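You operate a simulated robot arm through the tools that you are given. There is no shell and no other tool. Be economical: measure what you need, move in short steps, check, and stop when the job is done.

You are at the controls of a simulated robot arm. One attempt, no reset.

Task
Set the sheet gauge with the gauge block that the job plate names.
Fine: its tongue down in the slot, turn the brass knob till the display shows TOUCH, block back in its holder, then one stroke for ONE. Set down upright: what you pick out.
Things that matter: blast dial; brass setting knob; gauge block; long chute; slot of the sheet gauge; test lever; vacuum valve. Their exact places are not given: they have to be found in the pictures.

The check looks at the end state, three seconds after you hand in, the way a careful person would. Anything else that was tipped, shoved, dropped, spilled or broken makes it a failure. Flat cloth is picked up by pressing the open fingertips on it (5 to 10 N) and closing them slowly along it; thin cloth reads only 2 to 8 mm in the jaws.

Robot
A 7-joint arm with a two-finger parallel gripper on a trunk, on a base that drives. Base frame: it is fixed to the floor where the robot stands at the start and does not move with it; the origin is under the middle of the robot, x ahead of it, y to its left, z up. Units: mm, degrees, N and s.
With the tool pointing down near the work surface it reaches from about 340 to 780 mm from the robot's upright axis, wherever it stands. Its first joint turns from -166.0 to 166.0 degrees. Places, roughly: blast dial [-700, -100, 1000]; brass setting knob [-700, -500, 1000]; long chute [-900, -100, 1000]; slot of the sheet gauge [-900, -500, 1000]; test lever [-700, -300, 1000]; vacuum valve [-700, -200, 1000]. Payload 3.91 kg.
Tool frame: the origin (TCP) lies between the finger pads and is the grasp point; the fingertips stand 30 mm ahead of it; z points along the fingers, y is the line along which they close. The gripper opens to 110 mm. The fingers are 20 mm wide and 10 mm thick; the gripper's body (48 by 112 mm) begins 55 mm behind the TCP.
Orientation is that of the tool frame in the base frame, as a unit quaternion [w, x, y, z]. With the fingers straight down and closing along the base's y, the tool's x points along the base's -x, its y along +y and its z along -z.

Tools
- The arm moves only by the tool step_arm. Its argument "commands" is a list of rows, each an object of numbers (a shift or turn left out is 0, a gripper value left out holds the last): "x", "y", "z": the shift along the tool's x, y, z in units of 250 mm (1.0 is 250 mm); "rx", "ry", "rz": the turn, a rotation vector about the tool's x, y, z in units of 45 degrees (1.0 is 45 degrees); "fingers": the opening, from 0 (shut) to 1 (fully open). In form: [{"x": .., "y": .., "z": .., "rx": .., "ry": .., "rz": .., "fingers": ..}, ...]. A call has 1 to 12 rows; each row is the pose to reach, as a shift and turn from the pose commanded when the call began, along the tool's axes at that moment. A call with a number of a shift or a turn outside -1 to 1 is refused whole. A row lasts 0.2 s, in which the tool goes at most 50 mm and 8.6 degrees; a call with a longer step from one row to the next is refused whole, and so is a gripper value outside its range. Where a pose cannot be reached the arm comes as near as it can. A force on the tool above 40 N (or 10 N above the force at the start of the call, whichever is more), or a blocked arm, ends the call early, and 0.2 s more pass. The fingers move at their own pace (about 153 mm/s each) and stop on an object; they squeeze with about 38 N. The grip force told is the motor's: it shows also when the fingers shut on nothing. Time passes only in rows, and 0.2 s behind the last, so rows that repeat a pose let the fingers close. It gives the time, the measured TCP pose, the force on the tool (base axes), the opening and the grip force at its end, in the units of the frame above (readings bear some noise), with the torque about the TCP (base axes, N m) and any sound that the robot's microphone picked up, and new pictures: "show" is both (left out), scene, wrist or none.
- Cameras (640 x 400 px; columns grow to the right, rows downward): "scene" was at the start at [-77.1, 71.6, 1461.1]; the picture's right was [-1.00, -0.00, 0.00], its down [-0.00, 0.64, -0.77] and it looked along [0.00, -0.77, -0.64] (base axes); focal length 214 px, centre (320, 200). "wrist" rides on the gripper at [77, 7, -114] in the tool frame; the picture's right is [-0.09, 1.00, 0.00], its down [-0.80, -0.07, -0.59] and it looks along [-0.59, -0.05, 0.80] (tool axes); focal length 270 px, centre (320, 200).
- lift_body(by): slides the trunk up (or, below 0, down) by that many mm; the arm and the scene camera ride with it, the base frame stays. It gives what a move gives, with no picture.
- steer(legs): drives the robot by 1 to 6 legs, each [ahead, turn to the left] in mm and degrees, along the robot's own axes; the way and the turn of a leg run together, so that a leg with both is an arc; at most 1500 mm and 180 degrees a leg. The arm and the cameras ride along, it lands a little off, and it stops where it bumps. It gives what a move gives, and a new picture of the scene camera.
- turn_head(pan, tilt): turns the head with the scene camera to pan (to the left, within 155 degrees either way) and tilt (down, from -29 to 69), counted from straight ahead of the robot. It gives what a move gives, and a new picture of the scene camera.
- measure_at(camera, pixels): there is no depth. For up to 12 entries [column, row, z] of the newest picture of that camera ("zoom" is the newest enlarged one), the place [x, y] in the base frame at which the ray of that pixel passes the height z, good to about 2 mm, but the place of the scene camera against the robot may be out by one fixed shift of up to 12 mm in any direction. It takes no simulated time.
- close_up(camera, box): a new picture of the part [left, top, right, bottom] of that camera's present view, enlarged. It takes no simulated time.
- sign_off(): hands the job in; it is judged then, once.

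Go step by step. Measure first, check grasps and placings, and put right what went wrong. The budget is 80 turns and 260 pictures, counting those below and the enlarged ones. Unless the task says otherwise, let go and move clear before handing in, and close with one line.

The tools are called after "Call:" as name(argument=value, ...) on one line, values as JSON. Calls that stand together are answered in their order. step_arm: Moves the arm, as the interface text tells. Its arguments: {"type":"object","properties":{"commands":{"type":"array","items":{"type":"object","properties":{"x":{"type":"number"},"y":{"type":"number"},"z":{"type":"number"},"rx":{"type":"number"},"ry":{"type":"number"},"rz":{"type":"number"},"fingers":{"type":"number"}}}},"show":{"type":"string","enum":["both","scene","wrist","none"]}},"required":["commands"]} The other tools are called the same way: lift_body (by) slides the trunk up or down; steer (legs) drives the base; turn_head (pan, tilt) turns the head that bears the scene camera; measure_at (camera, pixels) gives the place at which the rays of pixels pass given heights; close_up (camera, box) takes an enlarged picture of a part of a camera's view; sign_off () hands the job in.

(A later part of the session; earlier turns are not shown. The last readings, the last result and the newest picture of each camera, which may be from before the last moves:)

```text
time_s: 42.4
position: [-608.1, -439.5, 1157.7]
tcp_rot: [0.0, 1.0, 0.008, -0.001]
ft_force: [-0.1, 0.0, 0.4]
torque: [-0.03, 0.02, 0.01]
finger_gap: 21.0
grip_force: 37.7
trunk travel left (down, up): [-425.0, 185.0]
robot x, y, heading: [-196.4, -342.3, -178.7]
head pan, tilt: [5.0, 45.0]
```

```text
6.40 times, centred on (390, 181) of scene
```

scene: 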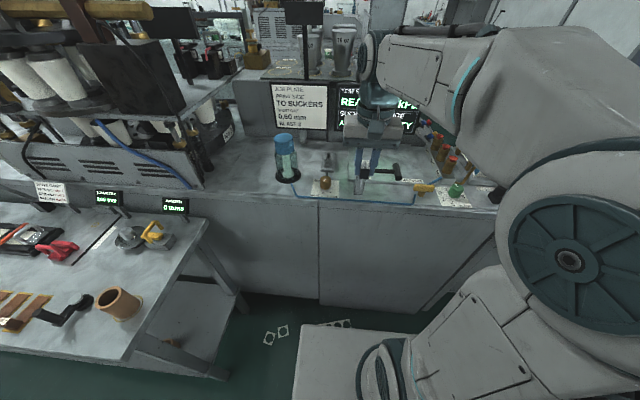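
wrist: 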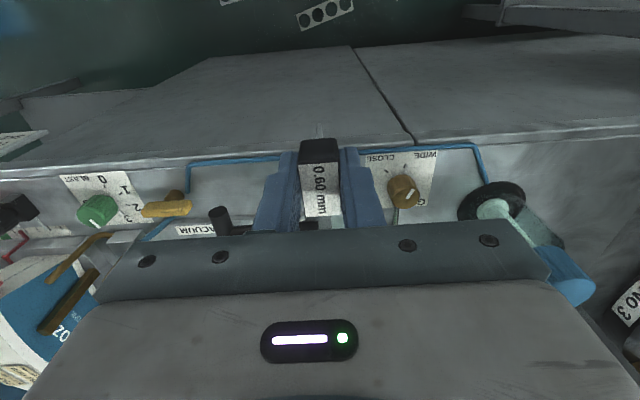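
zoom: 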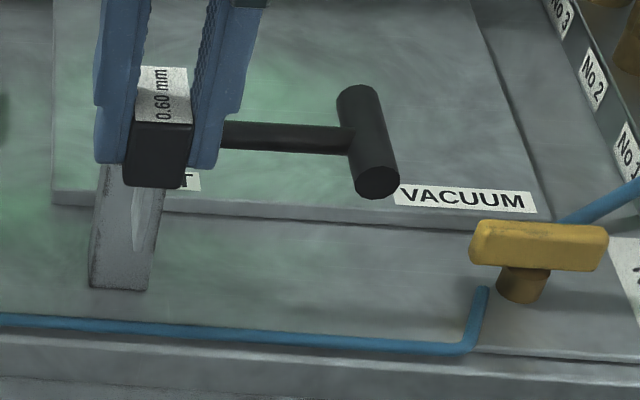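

The slot runs front–back (along base x), matching the tongue. I tilt the tool 20° to see the gauge in the wrist camera and triangulate.

Call:
step_arm(commands=[{"ry": -0.15}, {"ry": -0.3}, {"ry": -0.45}, {"ry": -0.45}], show="wrist")

Call:
close_up(camera="wrist", box=[340, 90, 480, 240])

```text
time_s: 43.4
position: [-607.8, -437.9, 1157.0]
tcp_rot: [0.002, 0.984, 0.008, -0.177]
ft_force: [0.1, -0.1, 0.1]
torque: [0.02, -0.02, 0.01]
finger_gap: 20.9
grip_force: 37.6
trunk travel left (down, up): [-425.0, 185.0]
robot x, y, heading: [-201.9, -341.8, -178.8]
head pan, tilt: [5.0, 45.0]
```

wrist: 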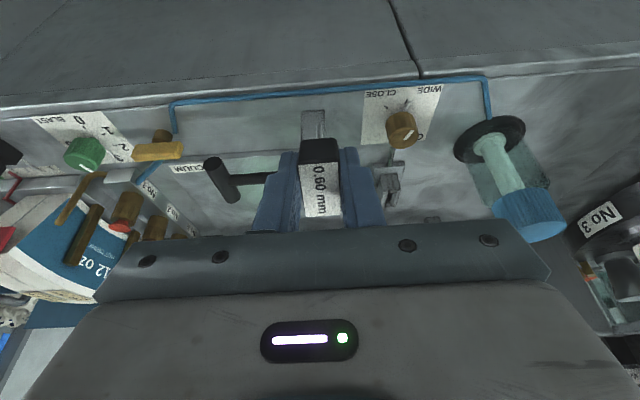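

```text
2.67 times, centred on (410, 165) of wrist
```

zoom: 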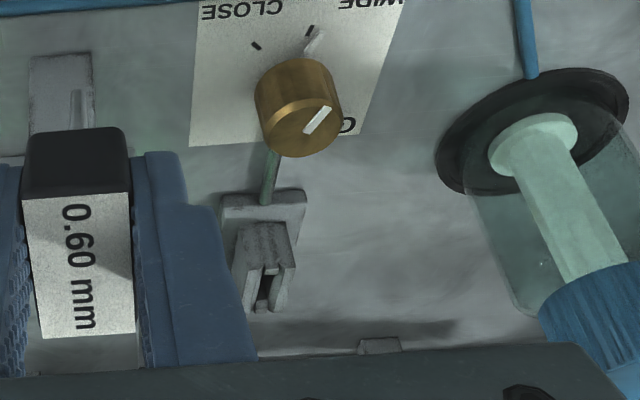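

Call:
measure_at(camera="wrist", pixels=[[389.4, 194, 960], [389.4, 194, 980], [389.4, 194, 1000], [401, 125, 960], [401, 125, 980], [401, 125, 1000], [389.4, 203, 980], [389.4, 191, 980]])

Call:
measure_at(camera="scene", pixels=[[329, 156, 940], [329, 156, 960], [329, 156, 980], [329, 156, 1000], [326, 179, 940], [326, 179, 960], [326, 179, 980], [326, 179, 1000]])

Call:
close_up(camera="wrist", box=[360, 160, 420, 220])

Call:
close_up(camera="scene", box=[315, 145, 345, 175])

```text
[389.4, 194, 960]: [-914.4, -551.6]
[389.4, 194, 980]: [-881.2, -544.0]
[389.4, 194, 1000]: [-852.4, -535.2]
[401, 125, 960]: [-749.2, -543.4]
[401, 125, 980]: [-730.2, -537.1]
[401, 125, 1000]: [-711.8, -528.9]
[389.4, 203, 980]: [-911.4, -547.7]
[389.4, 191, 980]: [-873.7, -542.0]
```

```text
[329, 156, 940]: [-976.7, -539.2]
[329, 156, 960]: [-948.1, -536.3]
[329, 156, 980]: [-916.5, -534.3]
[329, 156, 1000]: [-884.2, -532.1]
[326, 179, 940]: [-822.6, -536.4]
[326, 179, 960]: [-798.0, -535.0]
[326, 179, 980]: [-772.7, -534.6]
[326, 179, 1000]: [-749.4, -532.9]
```

```text
6.67 times, centred on (390, 190) of wrist
```

zoom: 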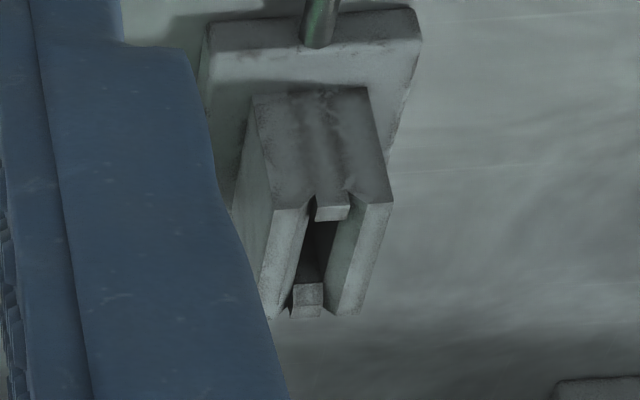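

```text
13.33 times, centred on (330, 160) of scene
```

zoom: 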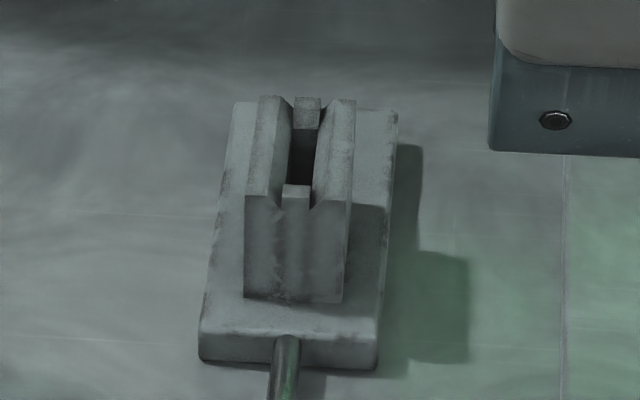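

The rays of both cameras are nearly parallel, so I take a steeper upright wrist view nearer the gauge.

Call:
step_arm(commands=[{"x": -0.13, "z": 0.05, "y": 0.01, "ry": 0.11}, {"x": -0.27, "z": 0.1, "y": 0.02, "ry": 0.23}, {"x": -0.4, "z": 0.145, "y": 0.03, "ry": 0.34}, {"x": -0.532, "z": 0.193, "y": 0.04, "ry": 0.45}, {"x": -0.532, "z": 0.193, "y": 0.04, "ry": 0.45}], show="wrist")

Call:
close_up(camera="wrist", box=[360, 100, 480, 230])

```text
time_s: 44.6
position: [-750.7, -449.0, 1158.9]
tcp_rot: [0.0, 1.0, 0.008, 0.001]
ft_force: [-0.3, 0.1, 0.1]
torque: [0.01, -0.01, 0.03]
finger_gap: 20.8
grip_force: 38.0
trunk travel left (down, up): [-425.0, 185.0]
robot x, y, heading: [-195.5, -341.8, -178.8]
head pan, tilt: [5.0, 45.0]
```

wrist: 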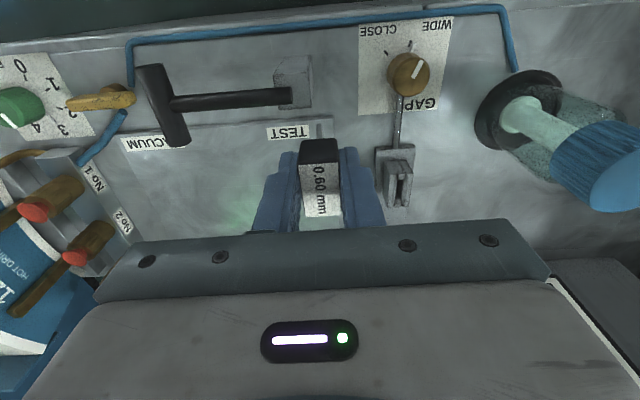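

```text
3.08 times, centred on (420, 165) of wrist
```

zoom: 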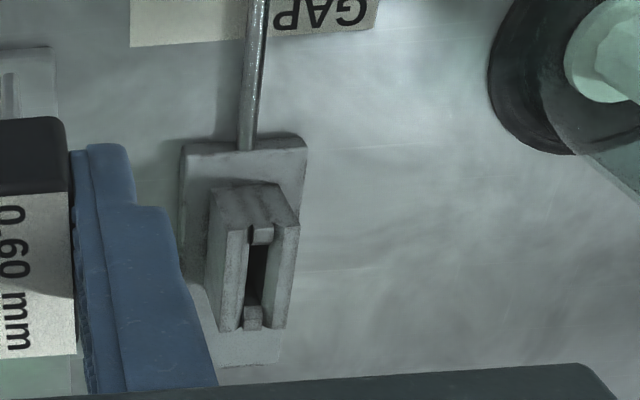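

Call:
close_up(camera="wrist", box=[370, 150, 430, 220])

Call:
measure_at(camera="wrist", pixels=[[399.9, 189.4, 960], [399.9, 189.4, 980], [399.9, 189.4, 1000], [407, 66, 980], [407, 66, 1000], [170, 105, 1000], [230, 100, 1000], [295, 85, 1000]])

```text
5.71 times, centred on (400, 185) of wrist
```

zoom: 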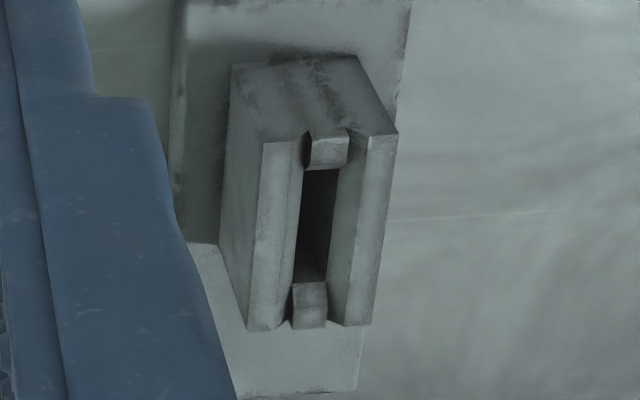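

```text
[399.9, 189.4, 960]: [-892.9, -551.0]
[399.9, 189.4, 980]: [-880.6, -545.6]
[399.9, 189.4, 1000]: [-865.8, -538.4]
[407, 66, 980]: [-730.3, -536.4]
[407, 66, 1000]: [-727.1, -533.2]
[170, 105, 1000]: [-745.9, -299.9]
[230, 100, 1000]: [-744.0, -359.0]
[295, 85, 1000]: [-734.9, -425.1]
```

Call:
measure_at(camera="wrist", pixels=[[390.4, 174.5, 995], [387.4, 207.4, 995], [413.1, 173.6, 995], [408.4, 206.9, 995], [401.4, 179.7, 992], [397.8, 199.4, 992], [299, 164, 1160], [339, 163, 1160], [302, 217, 1160], [341, 215, 1160]])

Call:
close_up(camera="wrist", box=[280, 110, 360, 240])

```text
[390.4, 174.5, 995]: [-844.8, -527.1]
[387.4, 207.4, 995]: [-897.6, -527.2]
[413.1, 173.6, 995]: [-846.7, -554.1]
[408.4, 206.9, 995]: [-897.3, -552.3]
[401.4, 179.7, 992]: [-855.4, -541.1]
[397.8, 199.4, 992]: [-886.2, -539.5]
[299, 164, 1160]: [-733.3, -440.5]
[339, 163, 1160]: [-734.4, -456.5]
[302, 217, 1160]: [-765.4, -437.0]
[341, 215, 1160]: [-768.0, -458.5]
```

```text
3.08 times, centred on (320, 175) of wrist
```

zoom: 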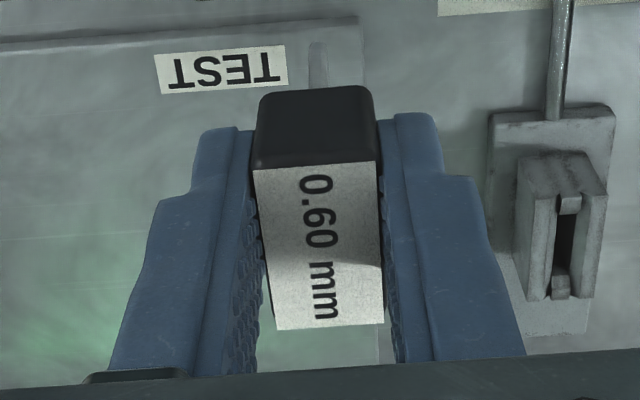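

Slot centre ≈ (-871, -540), top z≈995, aligned with base axes; slot ~31 mm long. I move over it, correcting the 0.9° yaw, to z 1085.

Call:
step_arm(commands=[{"x": -0.13, "y": 0.09, "rz": 0.01}, {"x": -0.26, "y": 0.18, "rz": 0.02}, {"x": -0.38, "y": 0.27, "rz": 0.02}, {"x": -0.488, "y": 0.356, "rz": 0.02}, {"x": -0.488, "y": 0.356, "z": 0.15, "rz": 0.02}, {"x": -0.488, "y": 0.356, "z": 0.292, "rz": 0.02}, {"x": -0.488, "y": 0.356, "z": 0.292, "rz": 0.02}], show="both")

Call:
close_up(camera="wrist", box=[270, 80, 380, 240])

Call:
close_up(camera="scene", box=[300, 120, 360, 180])

```text
time_s: 46.2
position: [-869.4, -540.2, 1084.7]
tcp_rot: [0.0, 1.0, 0.0, 0.001]
ft_force: [-0.9, -0.5, 0.5]
torque: [0.0, 0.02, 0.02]
finger_gap: 20.5
grip_force: 38.4
out of reach, approached as far as the arm can: row 4
trunk travel left (down, up): [-425.0, 185.0]
robot x, y, heading: [-196.8, -342.5, -178.8]
head pan, tilt: [5.0, 45.0]
```

scene: 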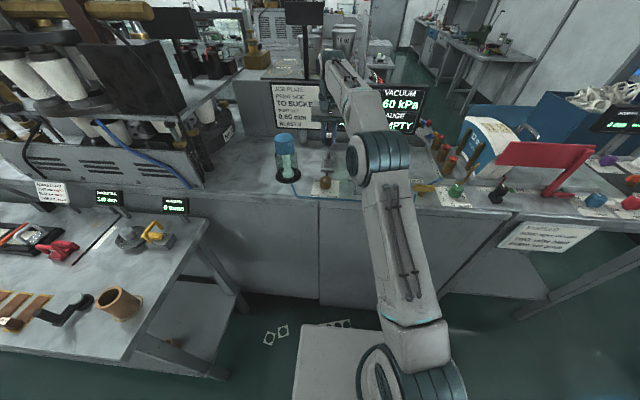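
wrist: 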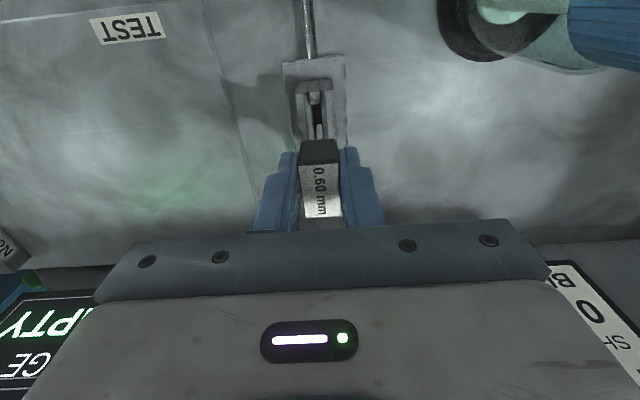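

```text
2.50 times, centred on (325, 160) of wrist
```

zoom: 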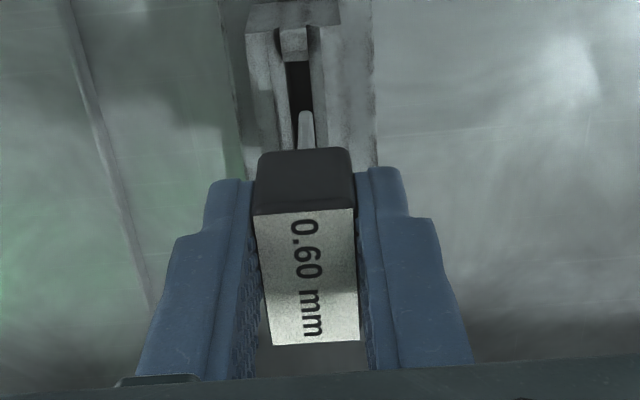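

```text
6.67 times, centred on (330, 150) of scene
```

zoom: 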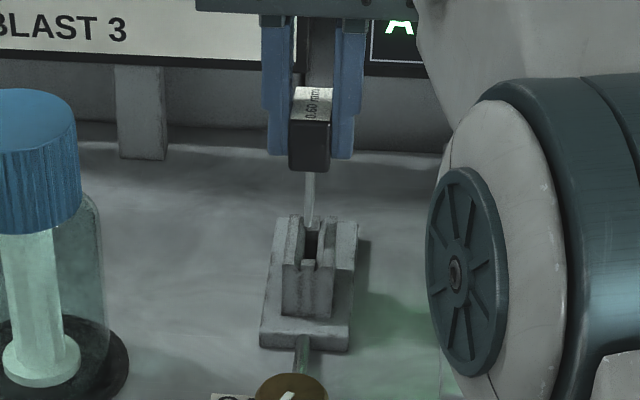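

Call:
close_up(camera="wrist", box=[285, 70, 355, 150])

Call:
measure_at(camera="wrist", pixels=[[317, 100, 995], [317, 110, 995], [318.5, 125, 1031]])

```text
5.00 times, centred on (320, 110) of wrist
```

zoom: 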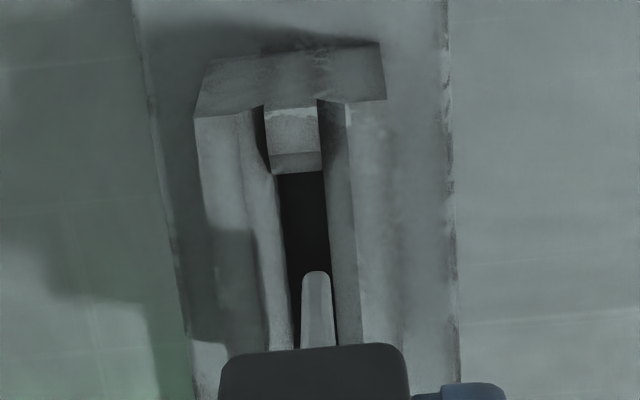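

```text
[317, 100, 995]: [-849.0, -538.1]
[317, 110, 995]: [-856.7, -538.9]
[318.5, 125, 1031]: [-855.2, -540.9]
```

Call:
measure_at(camera="wrist", pixels=[[295, 93, 995], [333, 90, 995], [316.4, 105, 990], [317.6, 122, 990], [319.2, 125, 1031], [319.2, 125, 1025]])

```text
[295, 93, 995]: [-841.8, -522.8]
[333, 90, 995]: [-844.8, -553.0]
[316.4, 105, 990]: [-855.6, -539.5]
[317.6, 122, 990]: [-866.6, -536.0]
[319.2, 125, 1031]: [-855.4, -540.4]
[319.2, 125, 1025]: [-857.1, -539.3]
```

Tongue bottom is at (-855.4 front, y -540.3) and slot centre at y≈-539, front end -855; I shift ~1.5 mm back and 1 mm +y, and come down 25 mm.

Call:
step_arm(commands=[{"x": -0.007, "y": -0.005, "z": 0.05}, {"x": -0.007, "y": -0.005, "z": 0.1}, {"x": -0.007, "y": -0.005, "z": 0.1}], show="wrist")

Call:
close_up(camera="wrist", box=[285, 70, 355, 150])

Call:
close_up(camera="scene", box=[315, 135, 345, 175])

```text
time_s: 46.9
position: [-871.6, -539.5, 1073.1]
tcp_rot: [0.004, 1.0, 0.0, -0.013]
ft_force: [-1.0, -0.4, 15.4]
torque: [-0.04, 0.32, -0.02]
finger_gap: 21.1
grip_force: 37.7
trunk travel left (down, up): [-425.0, 185.0]
robot x, y, heading: [-200.4, -340.7, -179.0]
head pan, tilt: [5.0, 45.0]
stopped in row 3: the force on the tool passed its limit at 44 N (the readings are from after the stop); the commanded pose is now the measured one
```

wrist: 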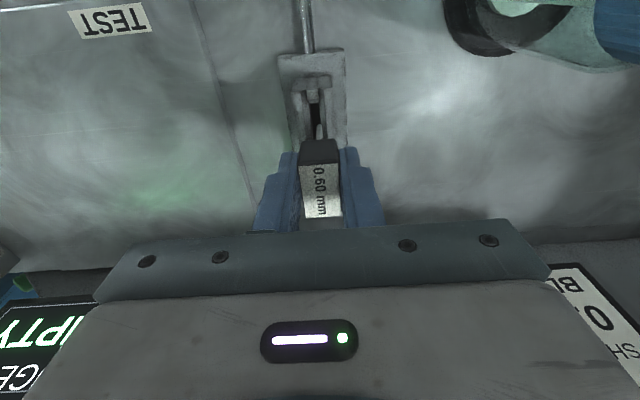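

```text
5.00 times, centred on (320, 110) of wrist
```

zoom: 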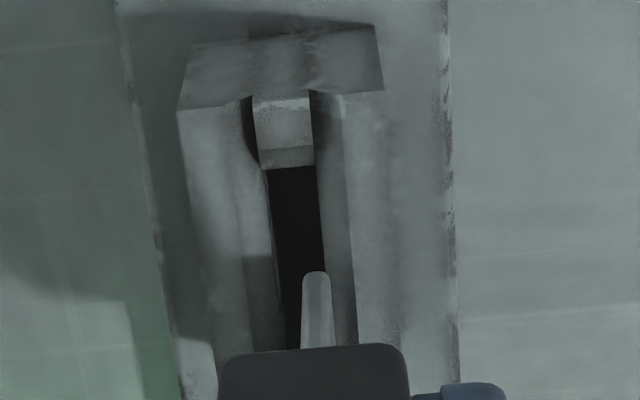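

```text
10.00 times, centred on (330, 155) of scene
```

zoom: 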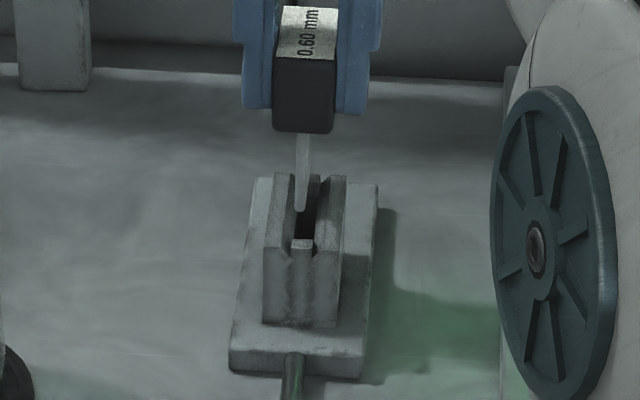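

Contact at z 1073, with the torque placing it ~21 mm behind the TCP: the tongue's rear rests on the slot's back end piece. The tongue reaches lower than I thought; I back up a little and measure tip versus slot.

Call:
step_arm(commands=[{"z": -0.01}, {"z": -0.02}], show="wrist")

Call:
close_up(camera="wrist", box=[285, 70, 355, 150])

```text
time_s: 47.5
position: [-871.7, -539.5, 1071.7]
tcp_rot: [0.003, 1.0, 0.001, -0.007]
ft_force: [-0.1, 0.0, 1.5]
torque: [-0.03, 0.1, 0.01]
finger_gap: 20.9
grip_force: 37.8
trunk travel left (down, up): [-425.0, 185.0]
robot x, y, heading: [-200.8, -342.6, -178.8]
head pan, tilt: [5.0, 45.0]
```

wrist: 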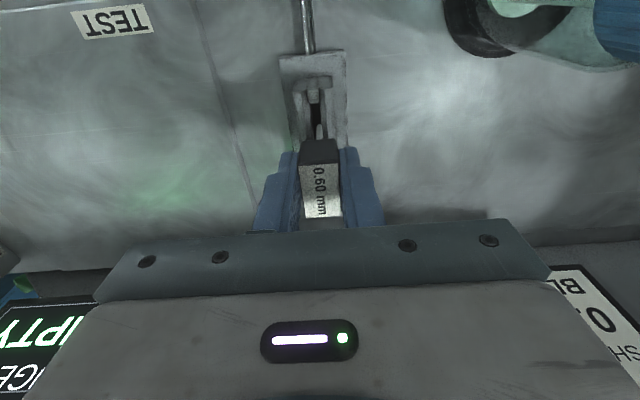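

```text
5.00 times, centred on (320, 110) of wrist
```

zoom: 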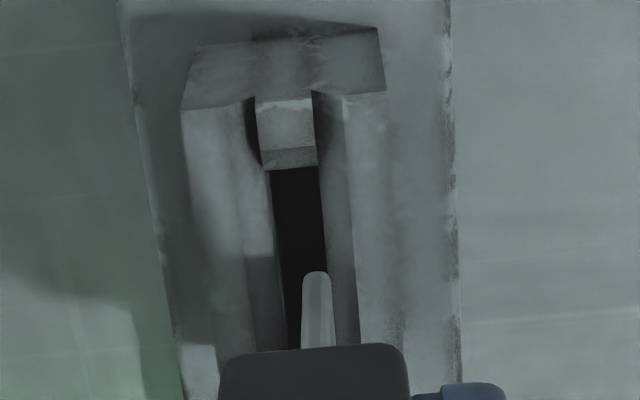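

Call:
measure_at(camera="wrist", pixels=[[319.2, 124.4, 1000], [319.2, 124.4, 1005], [314, 103.6, 1000], [292.4, 91.6, 1000], [333.2, 88.4, 1000], [292.4, 91.6, 1010], [314, 103.6, 990], [316.8, 110, 1000]])

```text
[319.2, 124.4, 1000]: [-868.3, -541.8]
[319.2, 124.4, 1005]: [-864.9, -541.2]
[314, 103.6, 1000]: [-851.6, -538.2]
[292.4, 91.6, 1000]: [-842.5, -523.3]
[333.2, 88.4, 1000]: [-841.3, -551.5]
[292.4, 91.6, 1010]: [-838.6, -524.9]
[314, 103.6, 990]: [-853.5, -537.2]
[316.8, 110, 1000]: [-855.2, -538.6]
```

The tip doesn't match the simple model. I lift and turn the tool 90° so the scene camera sees the tongue's profile.

Call:
step_arm(commands=[{"z": -0.1}, {"z": -0.28}, {"z": -0.42, "x": 0.15, "y": -0.1}, {"z": -0.42, "x": 0.3, "y": -0.2, "rz": 0.12}, {"z": -0.42, "x": 0.3, "y": -0.2, "rz": 0.3}, {"z": -0.42, "x": 0.3, "y": -0.2, "rz": 0.48}, {"z": -0.42, "x": 0.3, "y": -0.2, "rz": 0.66}, {"z": -0.42, "x": 0.3, "y": -0.2, "rz": 0.83}, {"z": -0.42, "x": 0.3, "y": -0.2, "rz": 1.0}], show="none")

Call:
step_arm(commands=[{"rz": 0.18}, {"rz": 0.36}, {"rz": 0.54}, {"rz": 0.7}, {"rz": 0.86}, {"rz": 1.0}, {"rz": 1.0}], show="scene")

Call:
close_up(camera="scene", box=[310, 90, 400, 180])

```text
refused: row 3 steps farther than a row can; nothing moved
```

```text
time_s: 49.1
position: [-873.5, -541.4, 1073.6]
tcp_rot: [0.006, 0.924, -0.382, -0.006]
ft_force: [1.2, -0.6, 0.1]
torque: [0.02, 0.0, -0.01]
finger_gap: 20.8
grip_force: 37.9
trunk travel left (down, up): [-425.0, 185.0]
robot x, y, heading: [-197.8, -340.7, -178.9]
head pan, tilt: [5.0, 45.0]
```

scene: 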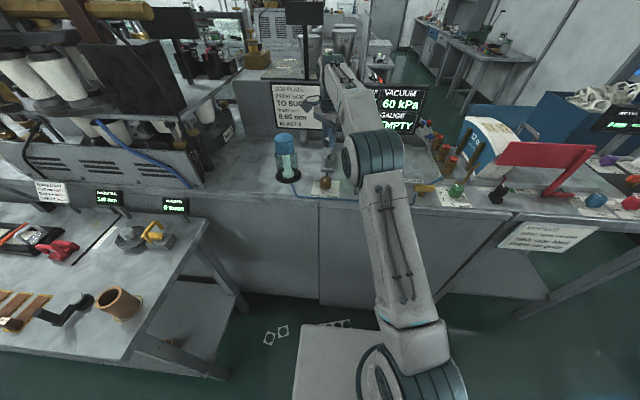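

```text
4.44 times, centred on (355, 135) of scene
```

zoom: 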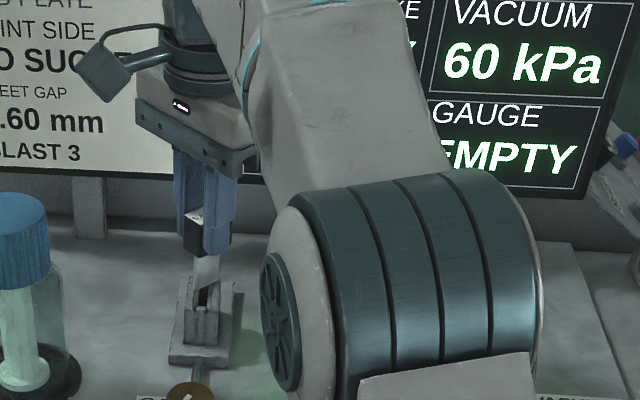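

The tool turned 45° in place free of contact. I zoom on the tongue now.

Call:
close_up(camera="scene", box=[312, 115, 352, 165])

Call:
step_arm(commands=[{"z": -0.16}, {"z": -0.3}, {"z": -0.3, "rz": 0.18}, {"z": -0.3, "rz": 0.36}, {"z": -0.3, "rz": 0.54}, {"z": -0.3, "rz": 0.7}, {"z": -0.3, "rz": 0.86}, {"z": -0.3, "rz": 1.0}, {"z": -0.3, "rz": 1.0}], show="scene")

Call:
close_up(camera="scene", box=[300, 90, 360, 165])

```text
8.00 times, centred on (332, 140) of scene
```

zoom: 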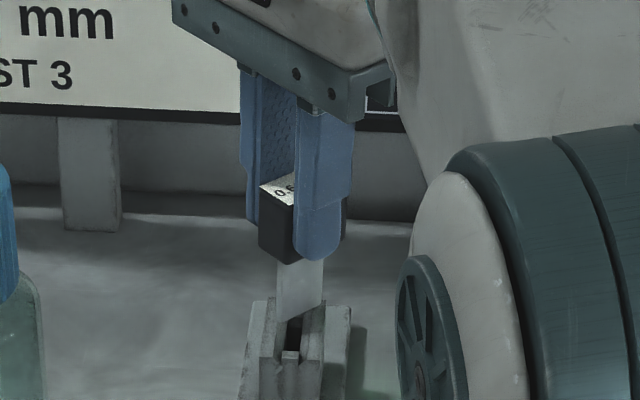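

```text
time_s: 51.1
position: [-858.9, -536.9, 1145.5]
tcp_rot: [-0.009, -0.707, 0.708, 0.005]
ft_force: [-0.6, 0.0, 0.0]
torque: [-0.02, 0.0, 0.01]
finger_gap: 20.7
grip_force: 38.1
out of reach, approached as far as the arm can: row 2, 3, 4, 5, 6, 7, 8, 9
trunk travel left (down, up): [-425.0, 185.0]
robot x, y, heading: [-196.2, -337.3, -179.2]
head pan, tilt: [5.0, 45.0]
```

scene: 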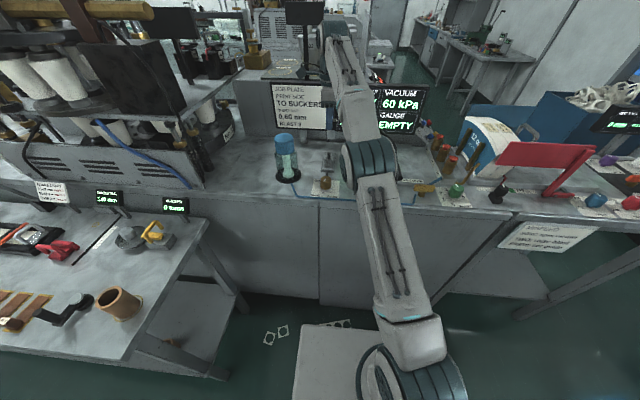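

```text
5.33 times, centred on (330, 128) of scene
```

zoom: 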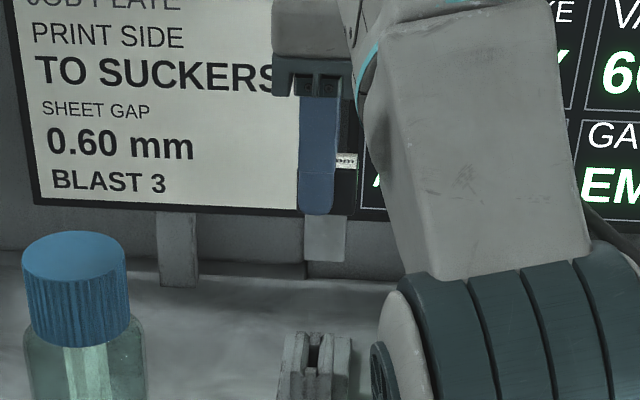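

The tongue is ~23 mm long, tip about 68 mm below the TCP, so it met the slot's back end piece: I must shift ~7 mm forward (+x) and 2 mm +y. Turn the tool back first.

Call:
step_arm(commands=[{"rz": -0.18}, {"rz": -0.36}, {"rz": -0.54}, {"rz": -0.7}, {"rz": -0.86}, {"rz": -1.0}], show="none")

Call:
step_arm(commands=[{"rz": -0.18}, {"rz": -0.36}, {"rz": -0.54}, {"rz": -0.7}, {"rz": -0.86}, {"rz": -1.0}, {"rz": -1.0, "z": 0.15}, {"rz": -1.0, "z": 0.22}], show="wrist")

```text
time_s: 52.5
position: [-859.1, -538.4, 1145.5]
tcp_rot: [0.006, 0.924, -0.382, -0.007]
ft_force: [0.8, 0.4, -0.8]
torque: [-0.03, -0.02, 0.01]
finger_gap: 21.0
grip_force: 38.0
trunk travel left (down, up): [-425.0, 185.0]
robot x, y, heading: [-197.6, -342.2, -178.7]
head pan, tilt: [5.0, 45.0]
```

```text
time_s: 54.3
position: [-860.8, -539.3, 1090.7]
tcp_rot: [0.002, 1.0, 0.001, -0.009]
ft_force: [0.2, -0.4, -1.4]
torque: [-0.02, -0.01, 0.0]
finger_gap: 20.8
grip_force: 37.8
trunk travel left (down, up): [-425.0, 185.0]
robot x, y, heading: [-195.2, -341.7, -178.9]
head pan, tilt: [5.0, 45.0]
```

wrist: 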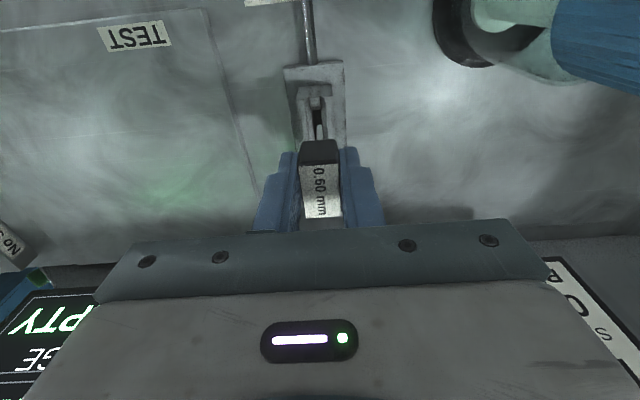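

Correct the 1° tilt left over, align to (-864.5, -537.5), come to z 1078 and look.

Call:
step_arm(commands=[{"x": -0.015, "y": -0.007, "z": 0.025, "ry": 0.023, "rx": 0.005}, {"x": -0.015, "y": -0.007, "z": 0.05, "ry": 0.023, "rx": 0.005}, {"x": -0.015, "y": -0.007, "z": 0.05, "ry": 0.023, "rx": 0.005}], show="wrist")

Call:
close_up(camera="wrist", box=[285, 70, 355, 150])

Call:
close_up(camera="scene", box=[315, 135, 345, 175])

```text
time_s: 55.1
position: [-864.5, -537.9, 1077.6]
tcp_rot: [0.001, 1.0, 0.0, 0.0]
ft_force: [0.4, 0.3, -0.4]
torque: [-0.01, 0.02, 0.03]
finger_gap: 20.8
grip_force: 37.9
trunk travel left (down, up): [-425.0, 185.0]
robot x, y, heading: [-194.6, -341.9, -178.9]
head pan, tilt: [5.0, 45.0]
```

wrist: 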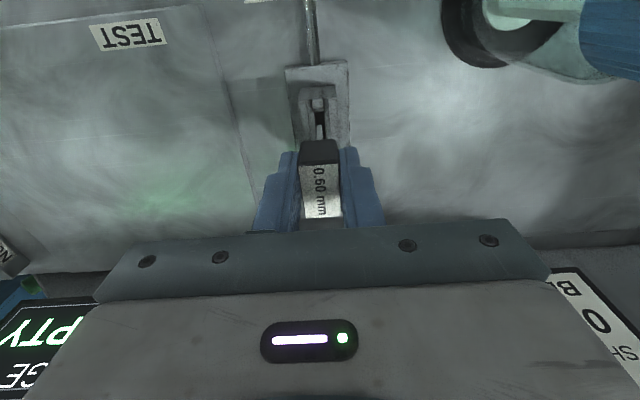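

```text
5.00 times, centred on (320, 110) of wrist
```

zoom: 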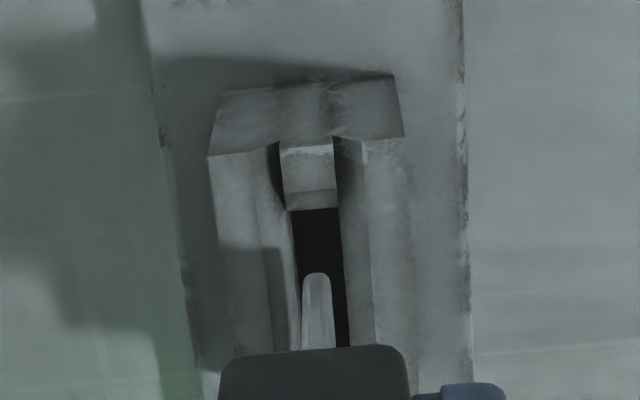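

```text
10.00 times, centred on (330, 155) of scene
```

zoom: 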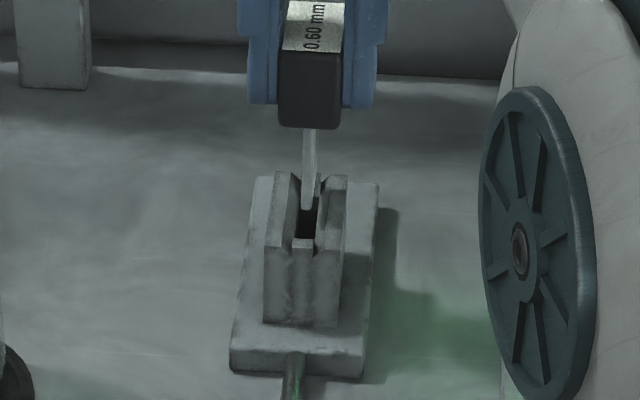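

Nearly aligned: tip centred within 1 mm; I shift 2.5 mm forward and descend slowly.

Call:
step_arm(commands=[{"x": 0.01, "y": 0.003, "z": 0.01}, {"x": 0.01, "y": 0.003, "z": 0.03}, {"x": 0.01, "y": 0.003, "z": 0.05}, {"x": 0.01, "y": 0.003, "z": 0.07}, {"x": 0.01, "y": 0.003, "z": 0.07}], show="wrist")

Call:
close_up(camera="wrist", box=[285, 70, 355, 150])

Call:
close_up(camera="scene", box=[315, 135, 345, 175])

```text
time_s: 56.3
position: [-862.5, -538.0, 1059.9]
tcp_rot: [0.001, 1.0, 0.0, 0.0]
ft_force: [0.3, -0.2, -0.3]
torque: [-0.01, 0.02, -0.02]
finger_gap: 20.7
grip_force: 38.2
trunk travel left (down, up): [-425.0, 185.0]
robot x, y, heading: [-195.5, -338.5, -178.9]
head pan, tilt: [5.0, 45.0]
```

wrist: 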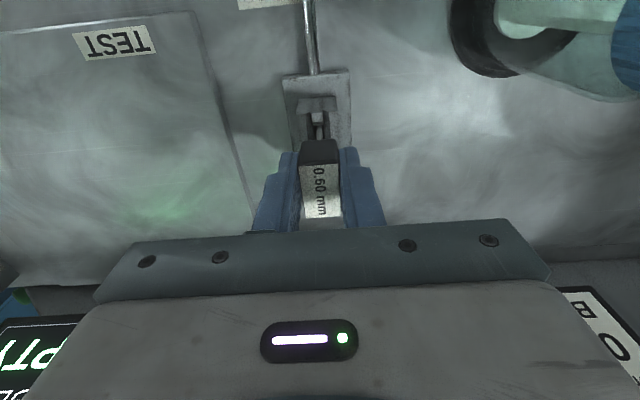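

```text
5.00 times, centred on (320, 110) of wrist
```

zoom: 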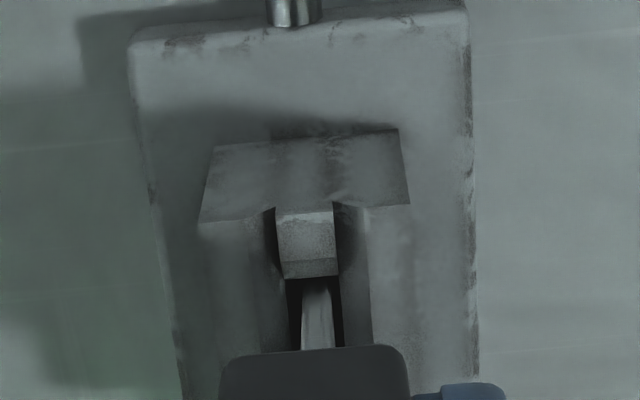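

```text
10.00 times, centred on (330, 155) of scene
```

zoom: 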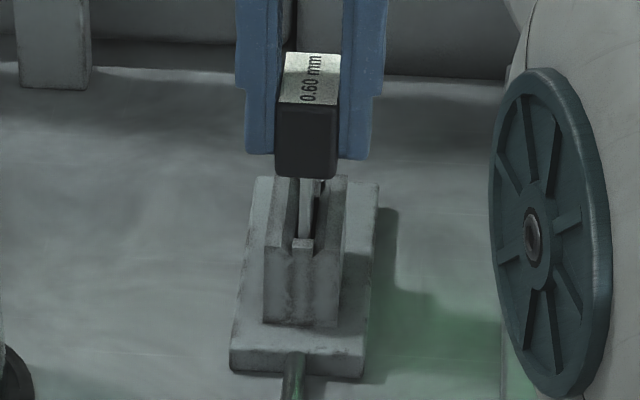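

Tongue is entering the slot with no force. Continue slowly to seat.

Call:
step_arm(commands=[{"z": 0.02}, {"z": 0.04}, {"z": 0.055}, {"z": 0.065}, {"z": 0.075}, {"z": 0.083}, {"z": 0.09}, {"z": 0.097}, {"z": 0.103}, {"z": 0.109}, {"z": 0.115}, {"z": 0.115}], show="wrist")

Call:
close_up(camera="scene", box=[315, 135, 345, 175])

Call:
close_up(camera="scene", box=[330, 70, 440, 150])

```text
time_s: 58.7
position: [-861.7, -537.9, 1039.4]
tcp_rot: [0.003, 1.0, 0.0, -0.008]
ft_force: [2.6, -0.3, 10.3]
torque: [0.05, -0.12, -0.01]
finger_gap: 20.8
grip_force: 37.5
trunk travel left (down, up): [-425.0, 185.0]
robot x, y, heading: [-193.0, -341.1, -178.9]
head pan, tilt: [5.0, 45.0]
stopped in row 12: the force on the tool passed its limit at 42 N (the readings are from after the stop); the commanded pose is now the measured one
```

wrist: 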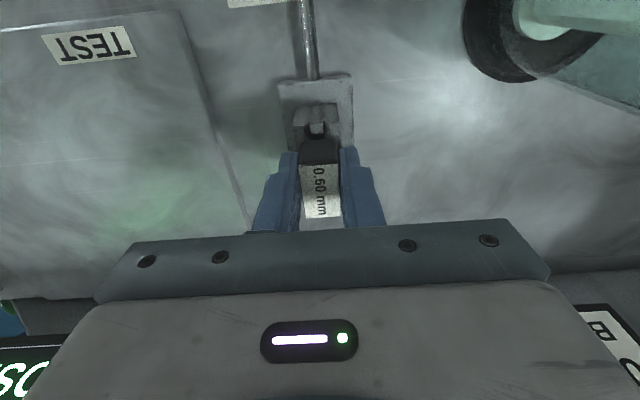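

```text
10.00 times, centred on (330, 155) of scene
```

zoom: 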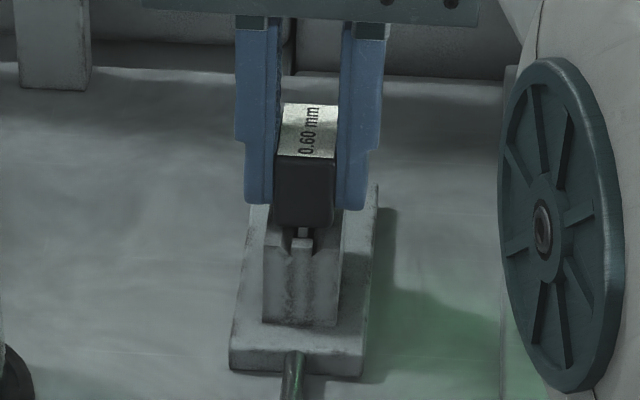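

```text
5.00 times, centred on (385, 110) of scene
```

zoom: 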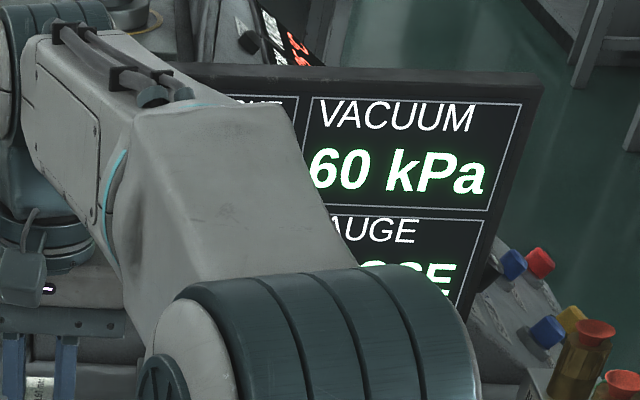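

The display changed from EMPTY to LOOSE, so the tongue is in. I release gently and look.

Call:
step_arm(commands=[{"fingers": 0.25}, {"fingers": 0.4}, {"fingers": 0.5}, {"fingers": 0.5}], show="wrist")

Call:
close_up(camera="scene", box=[315, 135, 345, 175])

Call:
close_up(camera="wrist", box=[270, 90, 370, 240])

```text
time_s: 59.7
position: [-863.1, -538.8, 1035.9]
tcp_rot: [0.003, 1.0, 0.0, -0.005]
ft_force: [-0.1, 0.7, 1.5]
torque: [0.0, -0.01, -0.01]
finger_gap: 54.8
grip_force: 0.1
trunk travel left (down, up): [-425.0, 185.0]
robot x, y, heading: [-195.7, -338.7, -178.7]
head pan, tilt: [5.0, 45.0]
```

wrist: 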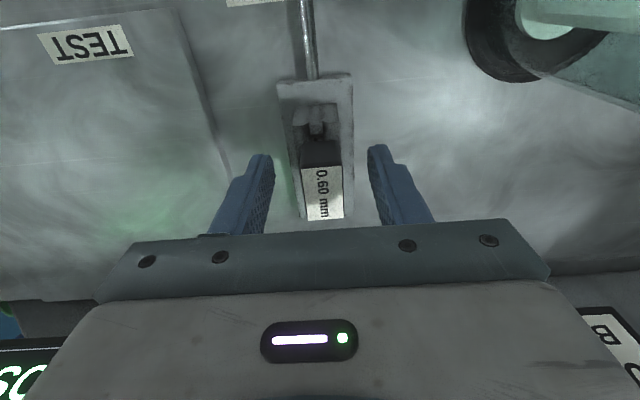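

```text
10.00 times, centred on (330, 155) of scene
```

zoom: 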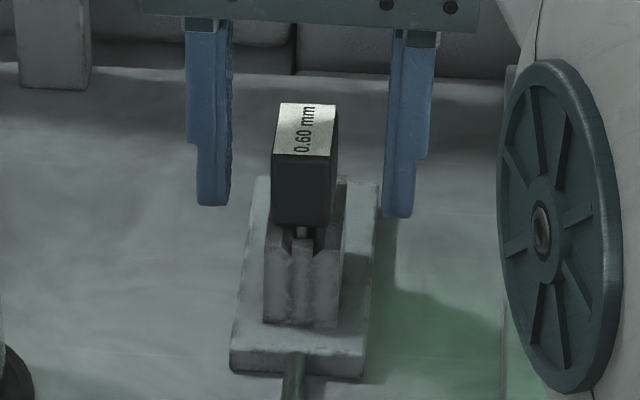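

```text
2.67 times, centred on (320, 165) of wrist
```

zoom: 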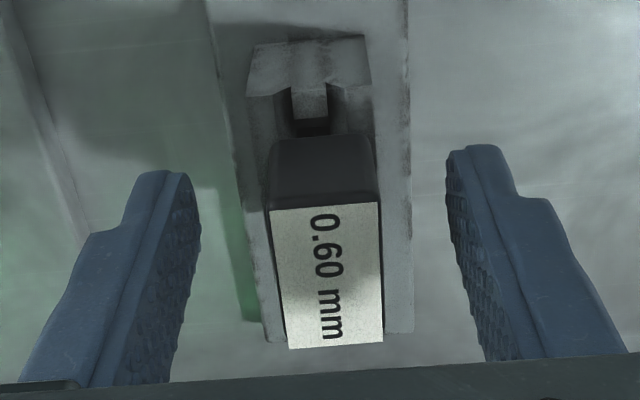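

The block stands alone in the slot. I rise clear and move back over the knob to measure it.

Call:
step_arm(commands=[{"z": -0.1}, {"z": -0.28}, {"z": -0.44}, {"x": 0.15, "z": -0.44}, {"x": 0.33, "z": -0.44}, {"x": 0.51, "z": -0.44}, {"x": 0.69, "z": -0.44}, {"x": 0.69, "z": -0.44}], show="wrist")

Call:
close_up(camera="wrist", box=[240, 60, 400, 220])

Call:
close_up(camera="scene", box=[340, 70, 440, 150])

```text
time_s: 61.5
position: [-689.5, -539.5, 1145.2]
tcp_rot: [0.002, 1.0, 0.0, -0.005]
ft_force: [0.0, 0.3, -1.0]
torque: [0.04, 0.01, 0.02]
finger_gap: 54.9
grip_force: 0.1
out of reach, approached as far as the arm can: row 4
trunk travel left (down, up): [-425.0, 185.0]
robot x, y, heading: [-201.5, -336.3, -178.8]
head pan, tilt: [5.0, 45.0]
```

wrist: 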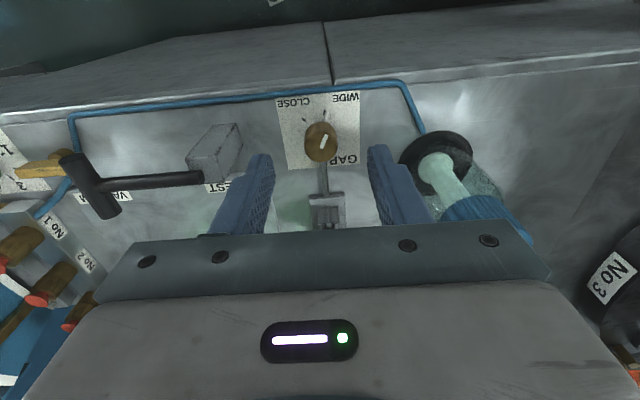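

```text
2.50 times, centred on (320, 140) of wrist
```

zoom: 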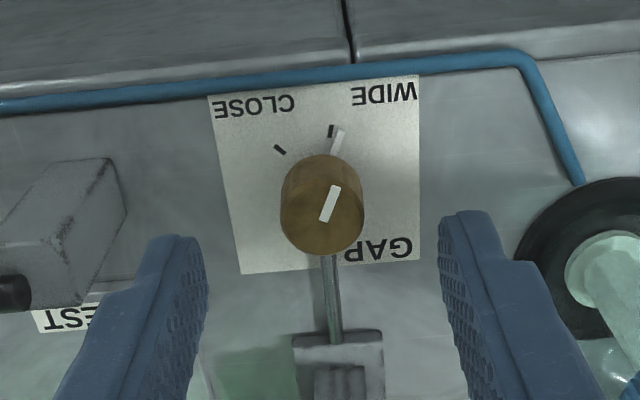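

```text
5.00 times, centred on (390, 110) of scene
```

zoom: 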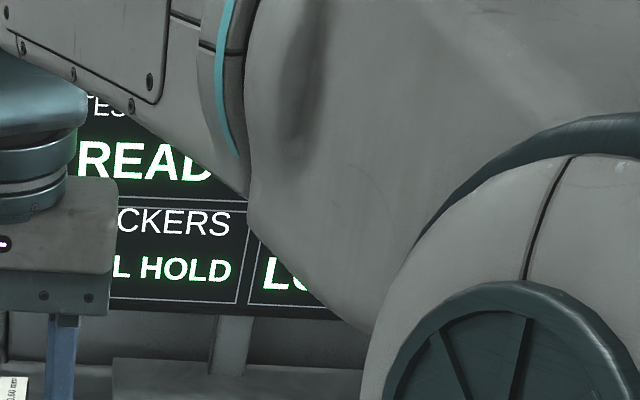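

Call:
measure_at(camera="wrist", pixels=[[321.2, 147.2, 960], [321.2, 147.2, 980], [321.2, 147.2, 1000], [304.4, 145, 985], [337.6, 146, 985], [324.5, 115, 950], [304, 119.5, 950], [325, 112, 950]])

Call:
close_up(camera="scene", box=[300, 160, 350, 205])

```text
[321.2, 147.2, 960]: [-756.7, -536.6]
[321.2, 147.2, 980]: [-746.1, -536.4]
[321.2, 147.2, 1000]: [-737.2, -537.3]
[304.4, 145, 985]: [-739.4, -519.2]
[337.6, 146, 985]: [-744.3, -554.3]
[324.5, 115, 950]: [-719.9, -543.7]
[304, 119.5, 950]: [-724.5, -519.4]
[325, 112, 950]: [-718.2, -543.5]
```

```text
8.89 times, centred on (325, 182) of scene
```

zoom: 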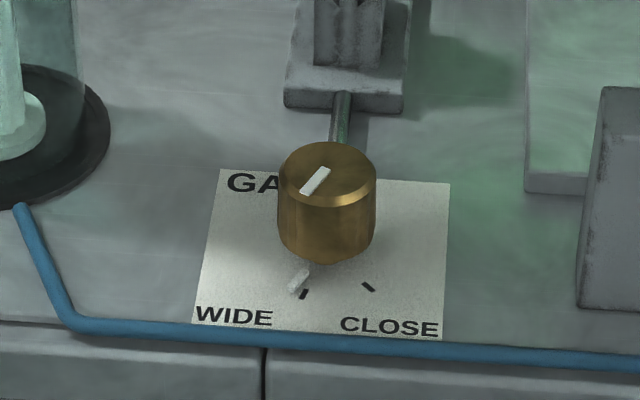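

Knob top ≈ (-741, -537, ~990), diameter ~35. I go over it to z 1040.

Call:
step_arm(commands=[{"x": -0.1, "y": -0.005, "z": 0.08, "ry": 0.013, "rx": 0.005}, {"x": -0.206, "y": -0.01, "z": 0.2, "ry": 0.013, "rx": 0.005}, {"x": -0.206, "y": -0.01, "z": 0.32, "ry": 0.013, "rx": 0.005}, {"x": -0.206, "y": -0.01, "z": 0.4, "ry": 0.013, "rx": 0.005}, {"x": -0.206, "y": -0.01, "z": 0.4, "ry": 0.013, "rx": 0.005}], show="both")

Call:
close_up(camera="wrist", box=[240, 80, 400, 240])

Call:
close_up(camera="scene", box=[295, 140, 355, 205])

```text
time_s: 62.7
position: [-741.9, -536.4, 1044.7]
tcp_rot: [0.0, 1.0, 0.0, 0.0]
ft_force: [-0.2, 0.0, -0.1]
torque: [-0.03, 0.01, 0.02]
finger_gap: 55.1
grip_force: 0.1
trunk travel left (down, up): [-425.0, 185.0]
robot x, y, heading: [-195.3, -340.2, -179.1]
head pan, tilt: [5.0, 45.0]
```

scene: 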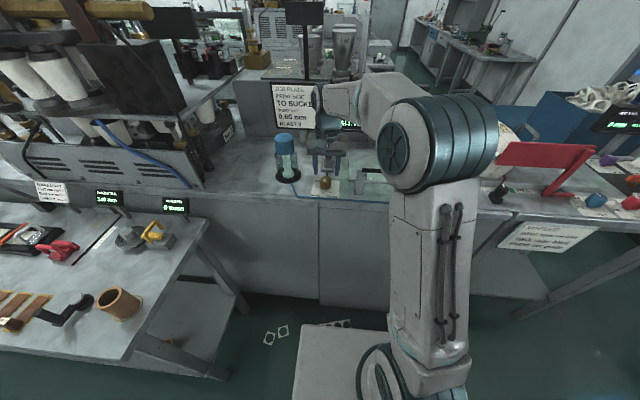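
wrist: 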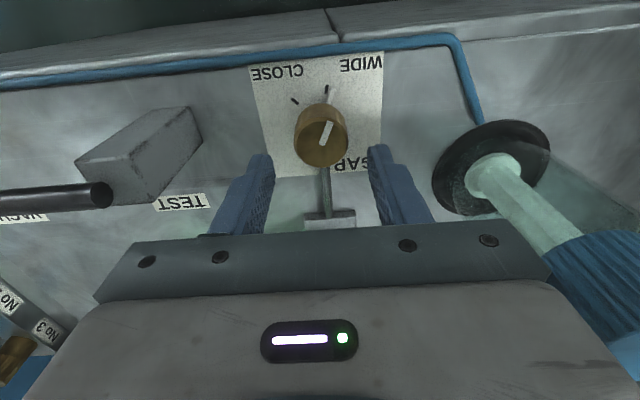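

```text
2.50 times, centred on (320, 160) of wrist
```

zoom: 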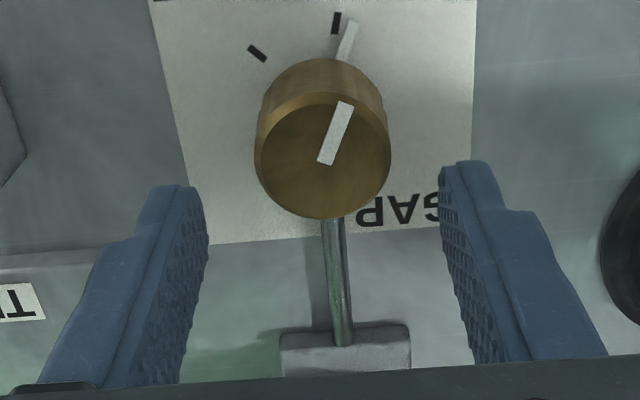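

```text
6.15 times, centred on (325, 172) of scene
```

zoom: 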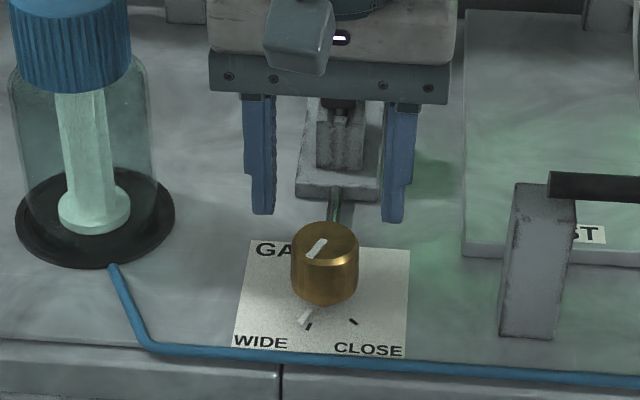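

Call:
measure_at(camera="wrist", pixels=[[320.8, 142, 980], [320.8, 142, 990], [320.8, 142, 1000], [294, 141, 985], [348.4, 141, 985], [324, 109, 960]])

```text
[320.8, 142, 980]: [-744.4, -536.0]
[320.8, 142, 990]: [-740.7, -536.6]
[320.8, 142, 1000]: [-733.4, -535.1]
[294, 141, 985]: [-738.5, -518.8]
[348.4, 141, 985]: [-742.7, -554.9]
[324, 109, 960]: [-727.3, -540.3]
```

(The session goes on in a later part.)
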